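You operate a simulated robot arm through the tools that you are given. There is no shell and no other tool. Be economical: measure what you need, move in short steps, check, and stop when the job is done.

Carry out the task below with a simulated robot arm. There is one attempt and no reset: what you move stays moved.

TASK
Push the pull-out shelf shut.

It is judged by the outcome, as a careful person would: the job done as asked, and still so three seconds after it is handed in. It fails if anything else is knocked over, pushed out of place, dropped, spilled or broken.

THE ROBOT
A 7-joint arm with a two-finger parallel gripper, fixed in place. Base frame: the origin is at the foot of the arm, x ahead of it, y to its left, z up; the work surface is at about z = 800. Lengths are in mm, angles in degrees, forces in N, time in s.
With the tool pointing down near the work surface it reaches from about 300 to 700 mm from the base axis. Its first joint turns from -66.0 to 66.0 degrees. Payload 1.57 kg.
Tool frame: the origin (TCP) lies between the finger pads and is the grasp point; the fingertips stand 30 mm ahead of it; z points along the fingers, y is the line along which they close. The gripper opens to 110 mm. The fingers are 24 mm wide and 12 mm thick; the gripper's body (48 by 112 mm) begins 78 mm behind the TCP.
Orientation is told as [roll, pitch, yaw] about the base's x, y, z axes, in that order, counted from this pose: with the fingers straight down and closing along the base's y, the tool's x points along the base's -x, its y along +y and its z along -z.

THE INTERFACE
- The arm moves only by the tool nudge_tool. Its argument "targets" is one flat list of numbers, 6 for each row, row after row: the shift along the tool's x, y, z in mm, then the turn, a rotation vector about the tool's x, y, z in degrees. In form: [dx, dy, dz, ax, ay, az, dx, dy, dz, ax, ay, az, ...]. A call has 1 to 20 rows; each row is the pose to reach, as a shift and turn from the pose commanded when the call began, along the tool's axes at that moment. "grip" is the opening, from 0 (shut) to 1 (fully open), set as the call begins (left out, the last holds). A row lasts 0.2 s, in which the tool goes at most 50 mm and 8.6 degrees; a call with a longer step from one row to the next is refused whole, and so is a gripper value outside its range. A pose out of reach is approached as far as the arm can. The call stops where the force on the tool passes 40 N (or 10 N more than at its start, if that is more) or the arm is blocked; 0.2 s more then pass. The fingers move at their own pace (about 108 mm/s each) and stop on an object; they squeeze with about 43 N. The grip force told is the motor's: it shows also when the fingers shut on nothing. Time passes only in rows, and 0.2 s behind the last, so rows that repeat a pose let the fingers close. It gives the time, the measured TCP pose, the force on the tool (base axes), the opening and the grip force at its end, in the units of the frame above (readings bear some noise), and new pictures: "views" is both (left out), scene, wrist or none.
- Cameras (640 x 400 px; columns grow to the right, rows downward): "scene" is fixed at [146.4, -390.2, 1421.2]; the picture's right is [0.87, -0.50, 0.00], its down [-0.24, -0.42, -0.87] and it looks along [0.44, 0.76, -0.49] (base axes); focal length 348 px, centre (320, 200). "wrist" rides on the gripper at [-36, 0, -80] in the tool frame; the picture's right is [0.00, -1.00, 0.00], its down [0.97, 0.00, -0.24] and it looks along [0.24, 0.00, 0.97] (tool axes); focal length 218 px, centre (320, 200).
- probe_pixels(camera, pixels): for up to 12 pixels [column, row] of the newest picture of that camera ("zoom" is the newest enlarged one), the place [x, y, z] in the base frame of the surface seen there, good to about 3 mm, but the place of the scene camera against the robot may be out by one fixed shift of up to 18 mm in any direction. No time passes.
- inspect(camera, box): a new picture of the part [left, top, right, bottom] of that camera's present view, enlarged. No time passes.
- sign_off(): hands the job in; it is judged then, once.

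Work in short steps. Measure before you move; look again where a grasp or a placing could have gone wrong, and mend it. You have 60 turns and 120 pictures in all, the two below and enlarged ones among them. Open the gripper and draw the arm clear of the work before you hand the job in, unless the task says otherwise; then end with one line.

The tools are called after ">>>" by a JSON object that holds its "api" and its "payload". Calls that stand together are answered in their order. nudge_tool: Moves the arm, as the interface text tells. Its arguments: {"type":"object","properties":{"targets":{"type":"array","items":{"type":"number"}},"grip":{"type":"number"},"views":{"type":"string","enum":["both","scene","wrist","none"]}},"required":["targets"]} The other tools are called the same way: probe_pixels (camera, pixels) gives the place of the surface under pixels of a picture; inspect (camera, box) takes an enlarged picture of a part of a camera's view; sign_off () hands the job in.

At the start:

```text
time_s: 0.0
ee_pos: [392.1, 89.9, 1099.1]
orientation: [-0.1, 0.0, 0.0]
force: [0.0, -0.9, -0.8]
finger_gap: 109.8
grip_force: 0.1
```

scene: 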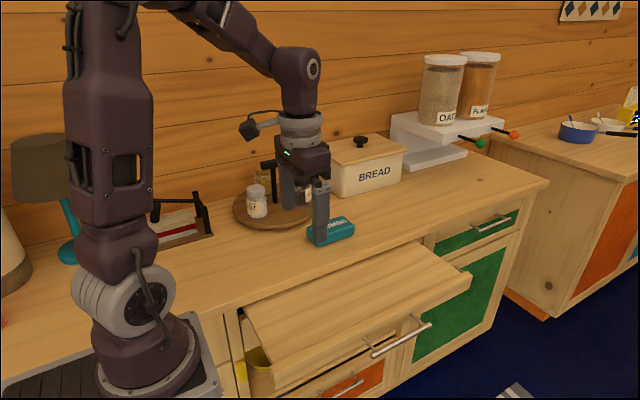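
wrist: 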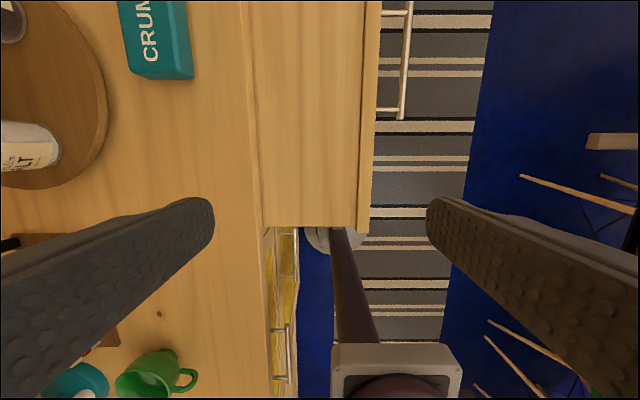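

The pull-out shelf sticks out from the counter front (scene around 350,310; wrist 310,120). I measure its corners and handle before moving.

>>> {"api": "probe_pixels", "payload": {"camera": "scene", "pixels": [[242, 308], [410, 243], [472, 276], [274, 382], [371, 352], [430, 323], [400, 340], [350, 310], [470, 285], [276, 390], [240, 300], [460, 240]]}}

>>> {"api": "probe_pixels", "payload": {"camera": "wrist", "pixels": [[262, 220], [358, 220], [366, 150], [372, 60], [402, 60], [385, 110], [240, 150], [270, 150], [352, 150], [404, 10], [402, 112], [250, 10]]}}

>>> {"api": "inspect", "payload": {"camera": "scene", "box": [200, 200, 500, 400]}}

```text
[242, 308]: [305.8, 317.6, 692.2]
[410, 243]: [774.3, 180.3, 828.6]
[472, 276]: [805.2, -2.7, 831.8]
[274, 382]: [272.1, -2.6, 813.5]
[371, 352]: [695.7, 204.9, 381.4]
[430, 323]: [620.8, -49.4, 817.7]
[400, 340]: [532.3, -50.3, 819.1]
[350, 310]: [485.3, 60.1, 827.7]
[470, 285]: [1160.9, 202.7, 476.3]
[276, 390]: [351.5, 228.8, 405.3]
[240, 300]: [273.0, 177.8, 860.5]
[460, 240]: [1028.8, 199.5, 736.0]
```

```text
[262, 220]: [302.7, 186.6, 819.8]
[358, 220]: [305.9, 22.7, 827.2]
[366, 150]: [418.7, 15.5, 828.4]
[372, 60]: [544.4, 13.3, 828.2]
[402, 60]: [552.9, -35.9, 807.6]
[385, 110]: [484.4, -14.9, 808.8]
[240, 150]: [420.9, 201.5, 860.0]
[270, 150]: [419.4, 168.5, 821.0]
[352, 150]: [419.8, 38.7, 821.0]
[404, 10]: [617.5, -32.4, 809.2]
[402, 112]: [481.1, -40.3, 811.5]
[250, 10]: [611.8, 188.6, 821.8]
```

```text
2.00 times, centred on (350, 300) of scene
```

zoom: 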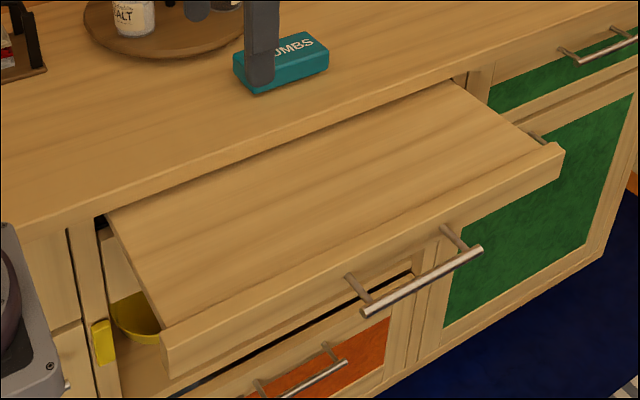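

Top of the shelf z≈821, lip at y≈15, handle y≈-40, z≈810. A yellow piece at scene (250,370) sits near its left edge; I look closer before pushing.

>>> {"api": "inspect", "payload": {"camera": "scene", "box": [220, 290, 310, 400]}}

>>> {"api": "inspect", "payload": {"camera": "wrist", "box": [220, 190, 380, 390]}}

>>> {"api": "inspect", "payload": {"camera": "scene", "box": [380, 210, 500, 310]}}

```text
3.64 times, centred on (265, 345) of scene
```

zoom: 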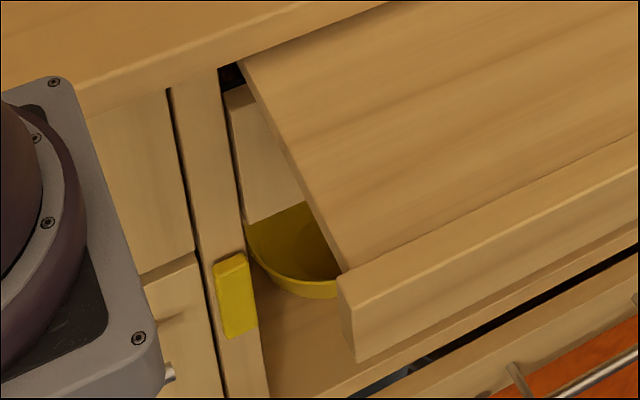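

```text
2.00 times, centred on (300, 290) of wrist
```

zoom: 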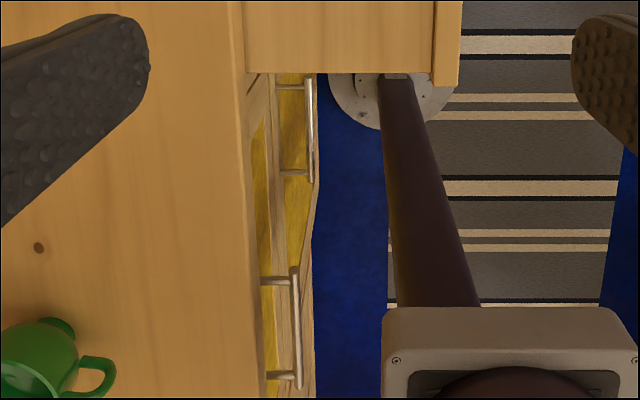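

```text
4.00 times, centred on (440, 260) of scene
```

zoom: 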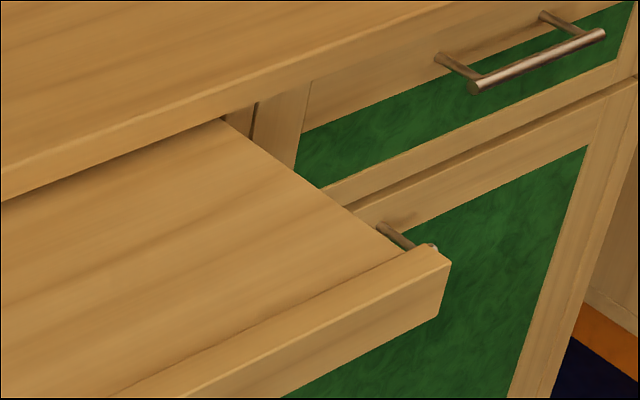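

>>> {"api": "inspect", "payload": {"camera": "scene", "box": [220, 290, 310, 400]}}

>>> {"api": "probe_pixels", "payload": {"camera": "zoom", "pixels": [[232, 262], [238, 320], [255, 240], [300, 287], [290, 235], [270, 190], [300, 350], [345, 290], [357, 350], [180, 300], [205, 180], [400, 160]]}}

```text
3.64 times, centred on (265, 345) of scene
```

zoom: 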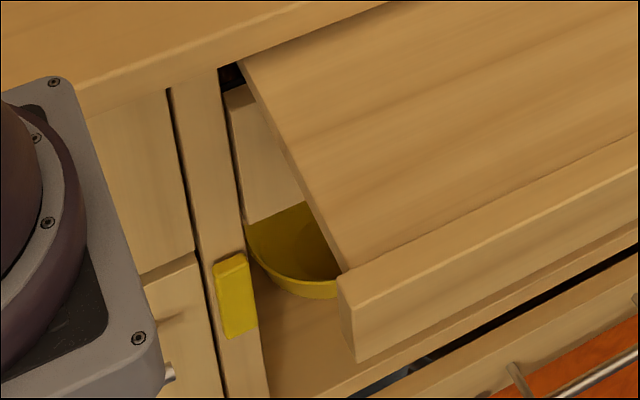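

```text
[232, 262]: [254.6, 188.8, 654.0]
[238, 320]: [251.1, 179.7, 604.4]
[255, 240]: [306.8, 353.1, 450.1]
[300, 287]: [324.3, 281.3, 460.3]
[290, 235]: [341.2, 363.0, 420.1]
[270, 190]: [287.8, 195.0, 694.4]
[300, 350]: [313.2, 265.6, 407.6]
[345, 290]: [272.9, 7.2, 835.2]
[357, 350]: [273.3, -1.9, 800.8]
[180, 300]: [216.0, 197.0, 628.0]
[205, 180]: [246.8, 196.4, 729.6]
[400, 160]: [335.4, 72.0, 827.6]
```

Bowl and tab are far below the shelf (z<660), no obstruction. I'll push on the handle's middle with closed fingers; first I move above and in front of it.

>>> {"api": "nudge_tool", "payload": {"targets": [-20, -30, 10, 0, 0, 0, -40, -60, 20, 0, 0, 0, -60, -90, 30, 0, 0, 0, -80, -120, 45, 0, 0, 0, -105, -145, 60, 0, 0, 0, -130, -170, 75, 0, 0, 0, -155, -195, 95, 0, 0, 0, -155, -195, 95, 0, 0, 0], "grip": 0}}

```text
time_s: 1.8
ee_pos: [547.3, -107.1, 1001.9]
orientation: [0.1, 0.1, 0.0]
force: [-0.1, -0.5, -0.4]
finger_gap: 0.0
grip_force: 21.2
```

scene: 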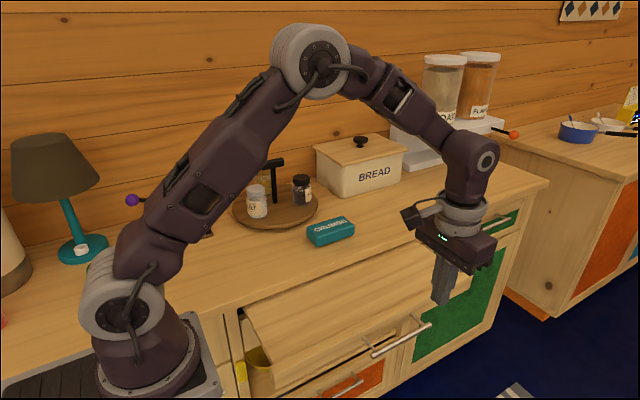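
wrist: 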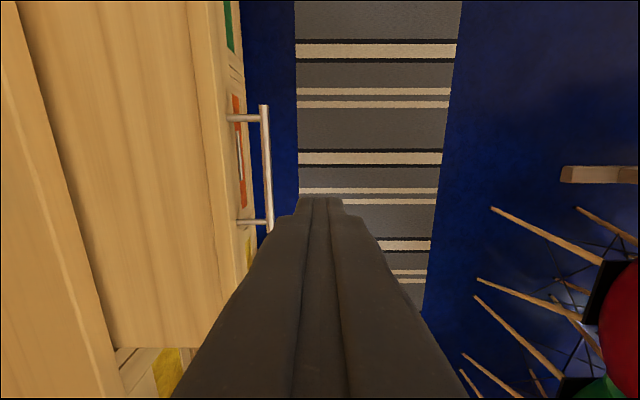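

>>> {"api": "probe_pixels", "payload": {"camera": "wrist", "pixels": [[265, 110], [266, 150], [267, 200], [268, 226], [245, 118], [240, 222], [222, 260], [208, 150], [110, 345], [60, 200], [200, 5], [222, 150]]}}

```text
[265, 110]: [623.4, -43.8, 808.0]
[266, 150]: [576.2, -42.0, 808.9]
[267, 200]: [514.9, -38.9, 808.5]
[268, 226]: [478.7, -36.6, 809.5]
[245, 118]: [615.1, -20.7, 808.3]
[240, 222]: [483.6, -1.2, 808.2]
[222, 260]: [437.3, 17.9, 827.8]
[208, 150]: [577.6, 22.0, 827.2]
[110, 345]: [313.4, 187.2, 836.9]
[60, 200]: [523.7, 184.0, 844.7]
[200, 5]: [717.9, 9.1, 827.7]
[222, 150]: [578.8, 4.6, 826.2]
```

Handle spans x 478–628, y≈-42, top z≈809. I descend in front of it to TCP z≈813.

>>> {"api": "nudge_tool", "payload": {"targets": [-4, 0, 40, 0, 0, 0, -4, 0, 80, 0, 0, 0, -4, 0, 120, 0, 0, 0, -4, 0, 155, 0, 0, 0, -4, 0, 189, 0, 0, 0, -4, 0, 189, 0, 0, 0]}}

```text
time_s: 3.2
ee_pos: [550.7, -104.4, 815.8]
orientation: [0.0, 0.0, 0.1]
force: [0.0, -0.5, 0.3]
finger_gap: 0.0
grip_force: 21.1
```

scene: 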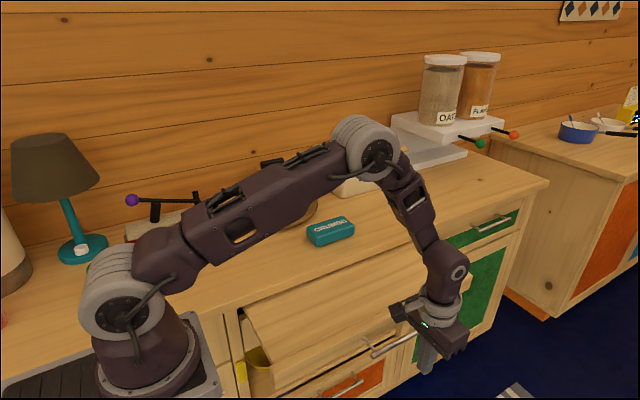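
wrist: 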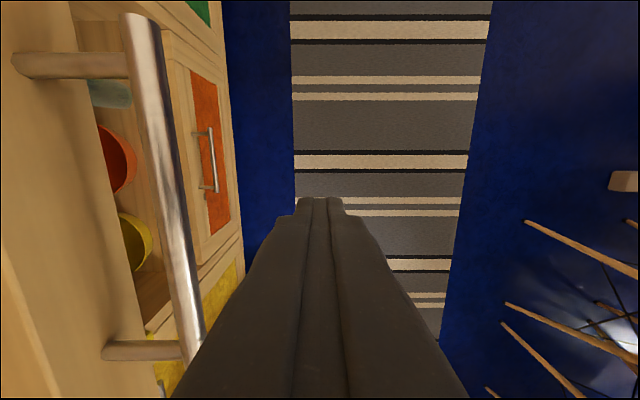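

Fingers are in front of the handle at correct height. I push along +y, slowly after contact.

>>> {"api": "nudge_tool", "payload": {"targets": [0, 20, 0, 0, 0, 0, 0, 35, 0, 0, 0, 0, 0, 42, 0, 0, 0, 0, 0, 50, 0, 0, 0, 0, 0, 58, 0, 0, 0, 0, 0, 66, 0, 0, 0, 0, 0, 74, 0, 0, 0, 0, 0, 82, 0, 0, 0, 0, 0, 90, 0, 0, 0, 0, 0, 100, 0, 0, 0, 0]}}

```text
time_s: 5.4
ee_pos: [551.6, -5.8, 814.6]
orientation: [0.0, 0.0, 0.0]
force: [-1.4, 0.5, 1.1]
finger_gap: 0.3
grip_force: 21.7
```

scene: 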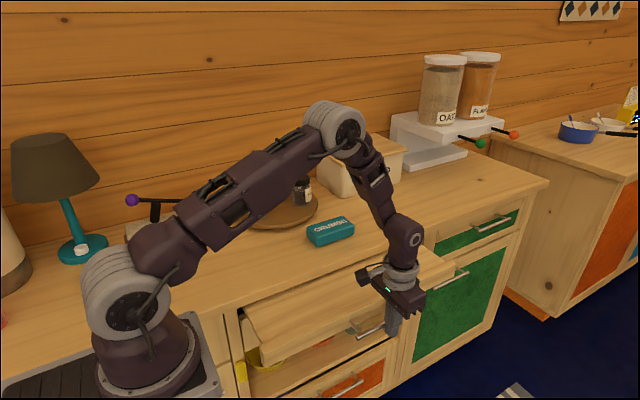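
wrist: 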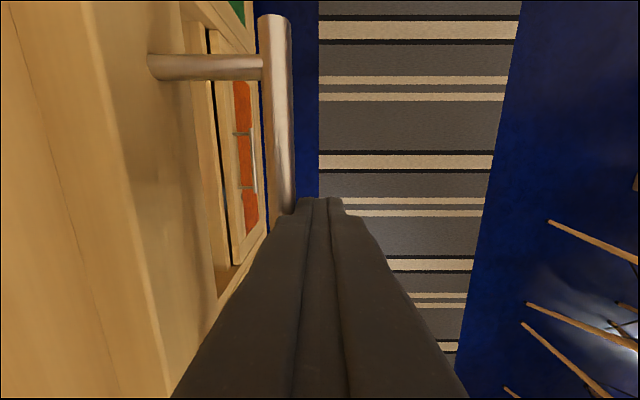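

The shelf slides smoothly with almost no force. I keep pushing.

>>> {"api": "nudge_tool", "payload": {"targets": [0, 9, 0, 0, 0, 0, 0, 18, 0, 0, 0, 0, 0, 27, 0, 0, 0, 0, 0, 36, 0, 0, 0, 0, 0, 45, 0, 0, 0, 0, 0, 54, 0, 0, 0, 0, 0, 63, 0, 0, 0, 0, 0, 72, 0, 0, 0, 0, 0, 80, 0, 0, 0, 0, 0, 88, 0, 0, 0, 0]}}

```text
time_s: 7.6
ee_pos: [552.0, 84.3, 813.7]
orientation: [-0.1, 0.0, 0.0]
force: [-1.0, -0.6, -1.1]
finger_gap: 0.1
grip_force: 21.1
```

scene: 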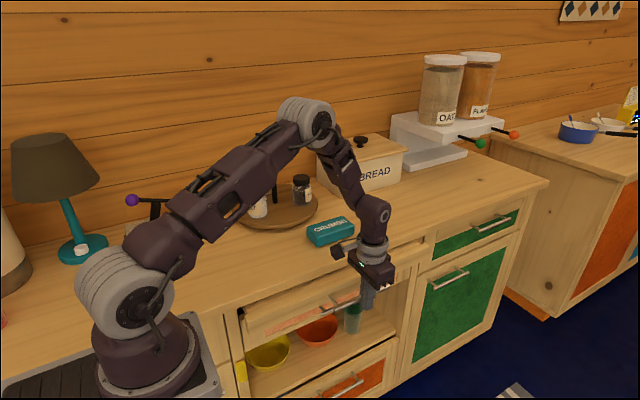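
wrist: 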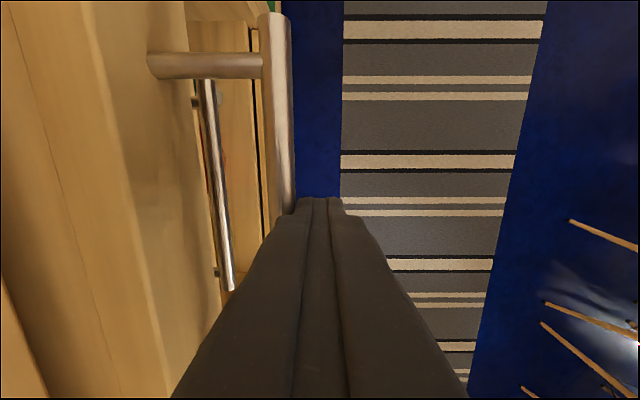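

About 40–50 mm remain; before the last part I check the teal box's place against the gripper and camera.

>>> {"api": "probe_pixels", "payload": {"camera": "scene", "pixels": [[330, 227], [353, 232], [309, 240], [315, 247], [336, 252], [371, 268], [420, 245], [350, 300]]}}

>>> {"api": "inspect", "payload": {"camera": "scene", "box": [220, 190, 460, 340]}}

```text
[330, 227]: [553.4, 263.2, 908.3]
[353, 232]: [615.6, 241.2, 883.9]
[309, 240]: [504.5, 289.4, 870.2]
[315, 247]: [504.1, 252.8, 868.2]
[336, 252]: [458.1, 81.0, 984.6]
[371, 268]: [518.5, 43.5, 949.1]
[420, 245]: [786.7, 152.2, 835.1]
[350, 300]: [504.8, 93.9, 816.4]
```

```text
2.67 times, centred on (340, 265) of scene
```

zoom: 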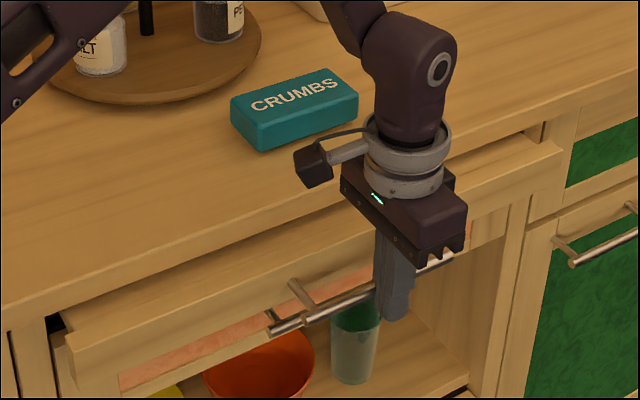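

Box begins at y≈240+; the gripper body will end near y≈190, so it's clear. I push on in small steps until the shelf stops.

>>> {"api": "nudge_tool", "payload": {"targets": [0, 7, 0, 0, 0, 0, 0, 14, 0, 0, 0, 0, 0, 20, 0, 0, 0, 0, 0, 25, 0, 0, 0, 0, 0, 29, 0, 0, 0, 0, 0, 33, 0, 0, 0, 0, 0, 36, 0, 0, 0, 0, 0, 39, 0, 0, 0, 0, 0, 42, 0, 0, 0, 0]}}

```text
time_s: 9.6
ee_pos: [551.4, 126.1, 815.7]
orientation: [0.0, -0.1, 0.0]
force: [-1.9, -3.2, -1.3]
finger_gap: 0.1
grip_force: 21.8
```

scene: 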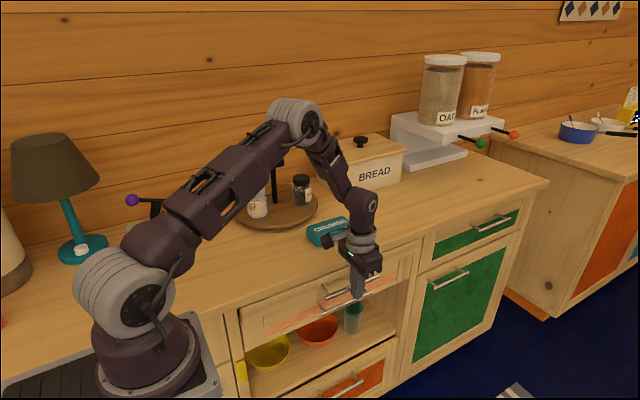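
wrist: 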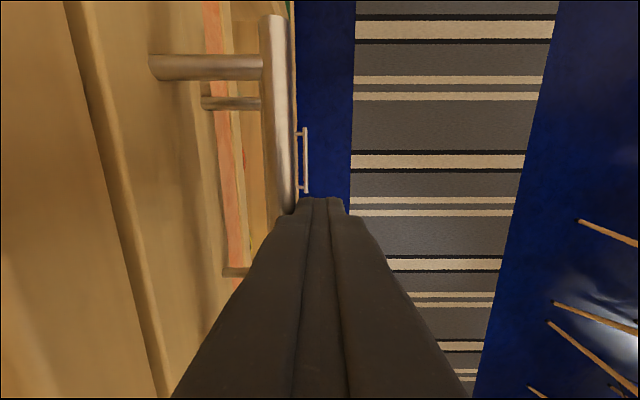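

>>> {"api": "nudge_tool", "payload": {"targets": [0, 2, 0, 0, 0, 0, 0, 4, 0, 0, 0, 0, 0, 6, 0, 0, 0, 0, 0, 8, 0, 0, 0, 0, 0, 10, 0, 0, 0, 0, 0, 12, 0, 0, 0, 0, 0, 14, 0, 0, 0, 0, 0, 16, 0, 0, 0, 0]}}

>>> {"api": "inspect", "payload": {"camera": "scene", "box": [220, 210, 460, 360]}}

```text
time_s: 11.4
ee_pos: [551.4, 141.3, 814.9]
orientation: [-0.1, 0.0, 0.0]
force: [0.0, -1.0, 0.5]
finger_gap: 0.0
grip_force: 21.3
```

scene: 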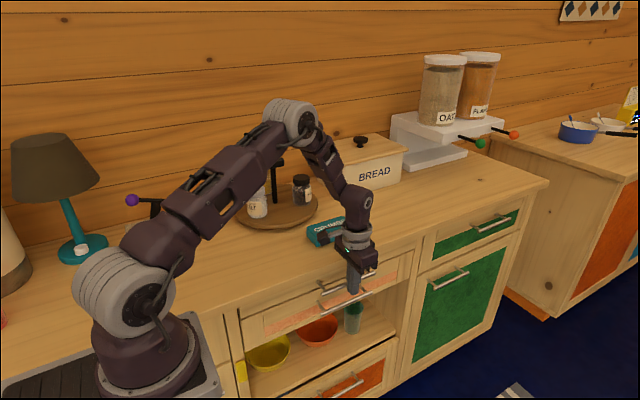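
wrist: 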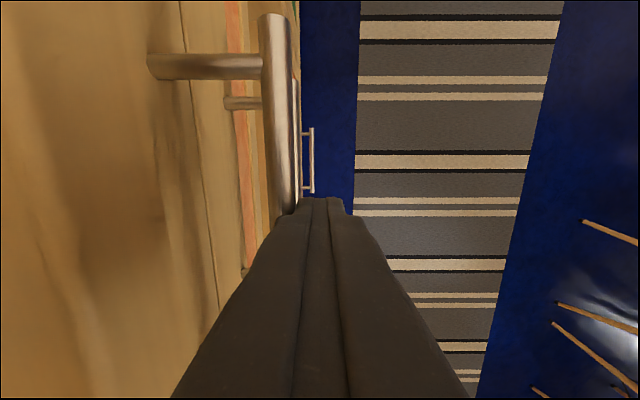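

```text
2.67 times, centred on (340, 285) of scene
```

zoom: 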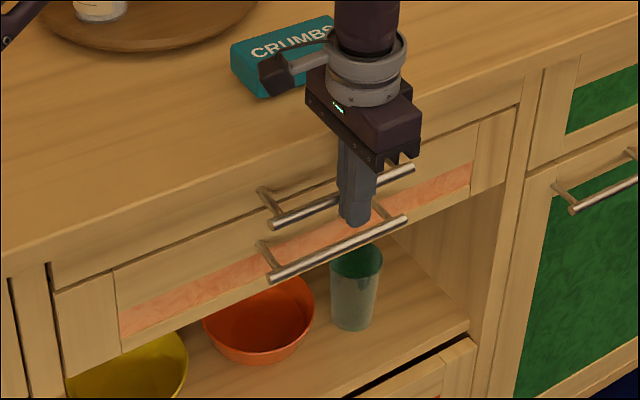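

The shelf looks nearly flush; a closed drawer with its own handle lies below. I measure both faces and handles.

>>> {"api": "probe_pixels", "payload": {"camera": "zoom", "pixels": [[285, 222], [300, 270], [395, 175], [400, 224], [200, 215], [200, 262], [90, 320], [545, 220], [45, 330], [490, 155], [525, 190], [150, 250]]}}

>>> {"api": "inspect", "payload": {"camera": "scene", "box": [220, 270, 320, 350]}}

>>> {"api": "inspect", "payload": {"camera": "scene", "box": [370, 210, 450, 280]}}

```text
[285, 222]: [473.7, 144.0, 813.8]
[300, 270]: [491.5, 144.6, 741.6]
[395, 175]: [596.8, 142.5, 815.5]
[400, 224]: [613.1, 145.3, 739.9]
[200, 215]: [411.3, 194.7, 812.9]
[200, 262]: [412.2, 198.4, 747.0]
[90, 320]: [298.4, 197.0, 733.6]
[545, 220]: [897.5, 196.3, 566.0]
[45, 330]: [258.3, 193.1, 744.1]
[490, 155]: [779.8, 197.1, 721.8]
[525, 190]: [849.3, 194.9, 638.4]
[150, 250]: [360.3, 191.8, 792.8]
```

```text
5.00 times, centred on (270, 310) of scene
```

zoom: 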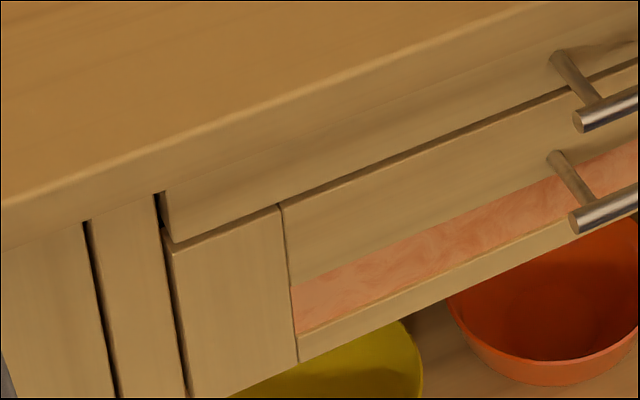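

```text
5.71 times, centred on (410, 245) of scene
```

zoom: 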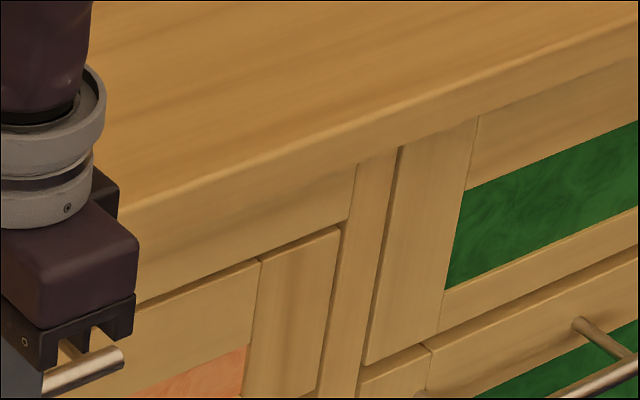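

Shelf face (y≈193) is within a few mm of the drawer face (≈197). I push 1 mm at a time to find the stop.

>>> {"api": "nudge_tool", "payload": {"targets": [0, 1, 0, 0, 0, 0, 0, 2, 0, 0, 0, 0, 0, 3, 0, 0, 0, 0, 0, 4, 0, 0, 0, 0, 0, 5, 0, 0, 0, 0, 0, 6, 0, 0, 0, 0, 0, 7, 0, 0, 0, 0, 0, 8, 0, 0, 0, 0], "views": "none"}}

>>> {"api": "inspect", "payload": {"camera": "scene", "box": [220, 270, 320, 350]}}

```text
time_s: 13.2
ee_pos: [552.0, 144.4, 814.7]
orientation: [-0.3, 0.1, 0.0]
force: [3.5, -33.0, -0.2]
finger_gap: 0.0
grip_force: 20.7
```

```text
5.00 times, centred on (270, 310) of scene
```

zoom: 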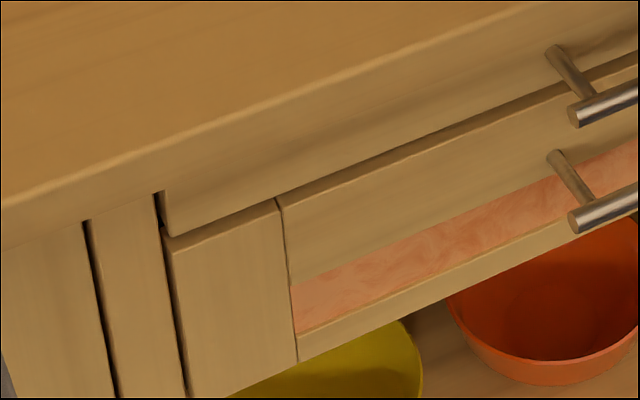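

The force rose to 33 N and motion stopped at y≈144: the shelf is at its stop. I back off straight toward -y, then rise.

>>> {"api": "nudge_tool", "payload": {"targets": [0, -6, 0, 0, 0, 0, 0, -16, 0, 0, 0, 0, 0, -36, 0, 0, 0, 0, 0, -66, 0, 0, 0, 0, 0, -100, 0, 0, 0, 0, 0, -140, 0, 0, 0, 0, 0, -170, -20, 0, 0, 0, 0, -190, -60, 0, 0, 0, 0, -200, -100, 0, 0, 0, 0, -200, -140, 0, 0, 0, 0, -200, -180, 0, 0, 0, 0, -200, -180, 0, 0, 0]}}

>>> {"api": "inspect", "payload": {"camera": "scene", "box": [220, 200, 460, 350]}}

```text
time_s: 15.8
ee_pos: [549.7, -51.3, 995.2]
orientation: [0.0, 0.0, 0.0]
force: [0.0, 0.0, 0.2]
finger_gap: 0.1
grip_force: 21.2
```

scene: 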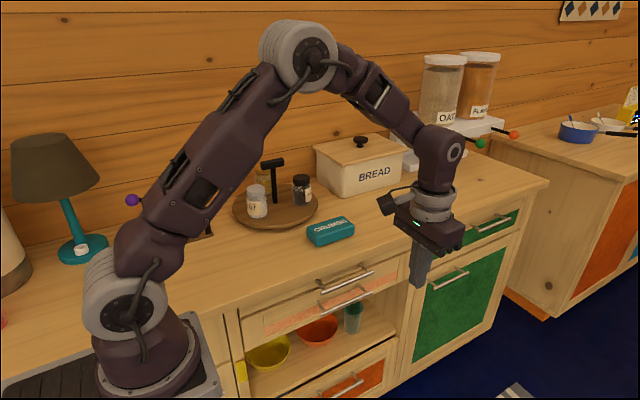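
wrist: 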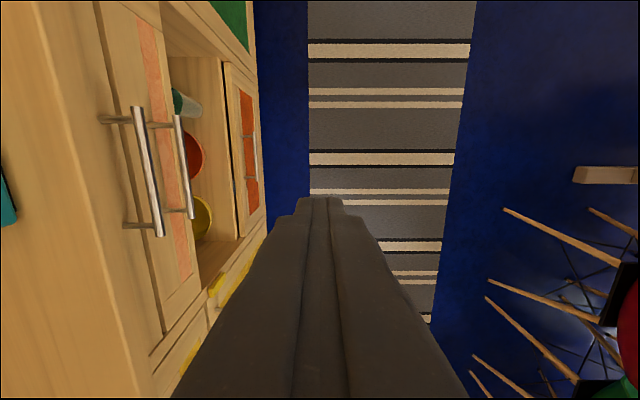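

```text
2.67 times, centred on (340, 275) of scene
```

zoom: 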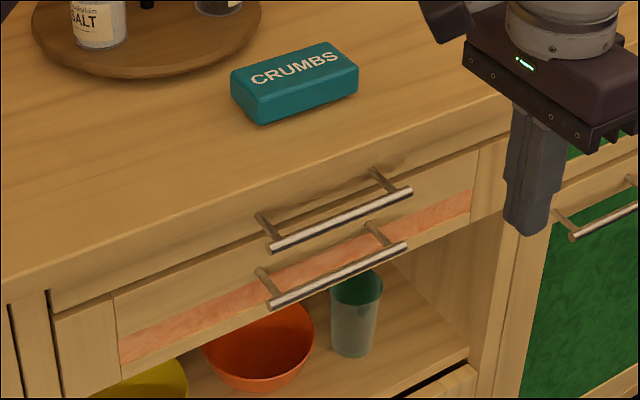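

The shelf looks flush; I check that it hasn't sprung back, and open the gripper.

>>> {"api": "probe_pixels", "payload": {"camera": "zoom", "pixels": [[320, 224], [320, 280], [200, 220], [200, 265], [100, 290], [100, 310], [450, 140], [450, 175]]}}

>>> {"api": "nudge_tool", "payload": {"targets": [0, 0, -20, 0, 0, 0, 0, 0, -40, 0, 0, 0, 0, 0, -60, 0, 0, 0, 0, 0, -60, 0, 0, 0], "grip": 1}}

>>> {"api": "inspect", "payload": {"camera": "scene", "box": [220, 270, 320, 350]}}

```text
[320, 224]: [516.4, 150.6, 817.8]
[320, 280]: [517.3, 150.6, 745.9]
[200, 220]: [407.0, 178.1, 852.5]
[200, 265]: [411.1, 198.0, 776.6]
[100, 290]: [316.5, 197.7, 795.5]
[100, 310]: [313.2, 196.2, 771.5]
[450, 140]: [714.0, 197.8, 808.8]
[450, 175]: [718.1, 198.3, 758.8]
```

```text
time_s: 16.8
ee_pos: [549.4, -52.7, 1055.1]
orientation: [0.0, 0.1, 0.0]
force: [0.1, 0.1, 0.5]
finger_gap: 109.9
grip_force: 0.2
```

scene: 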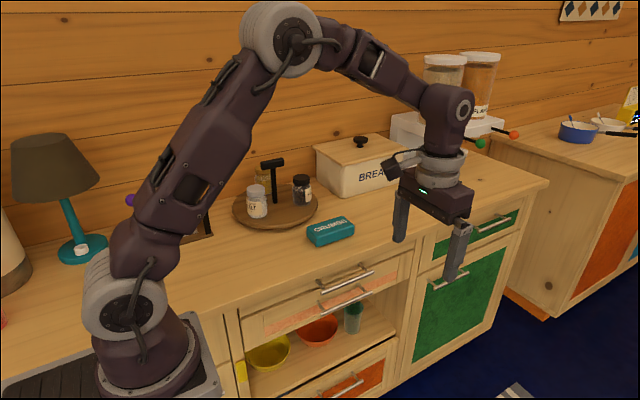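
wrist: 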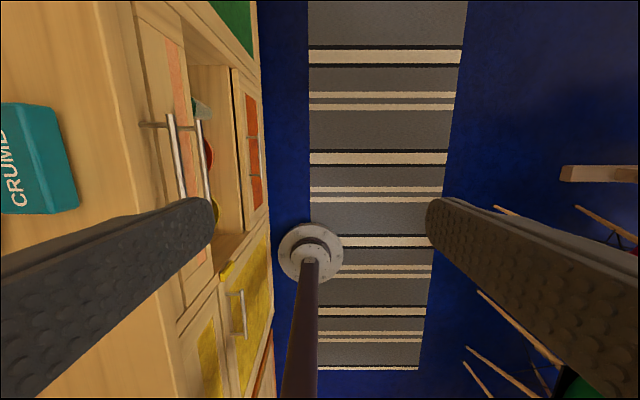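

```text
5.00 times, centred on (270, 310) of scene
```

zoom: 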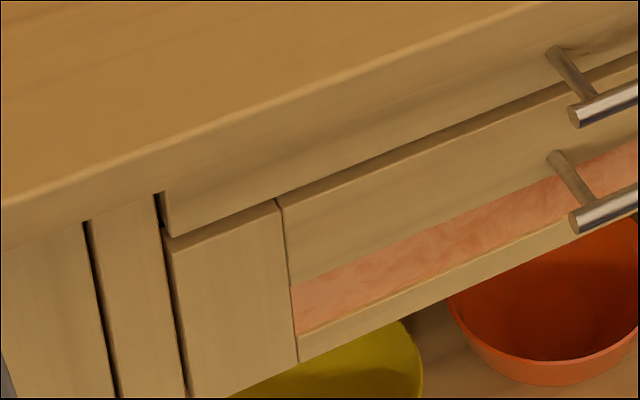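

The shelf face and handle are flush with the drawer below (both handles at y≈150.6), it stayed shut, and the arm is clear.

>>> {"api": "sign_off", "payload": {}}

```text
The job is handed in.
```

The pull-out shelf is pushed fully shut against its stop and sits flush with the drawer below it. Nothing else was moved, and the arm is clear with the gripper open.
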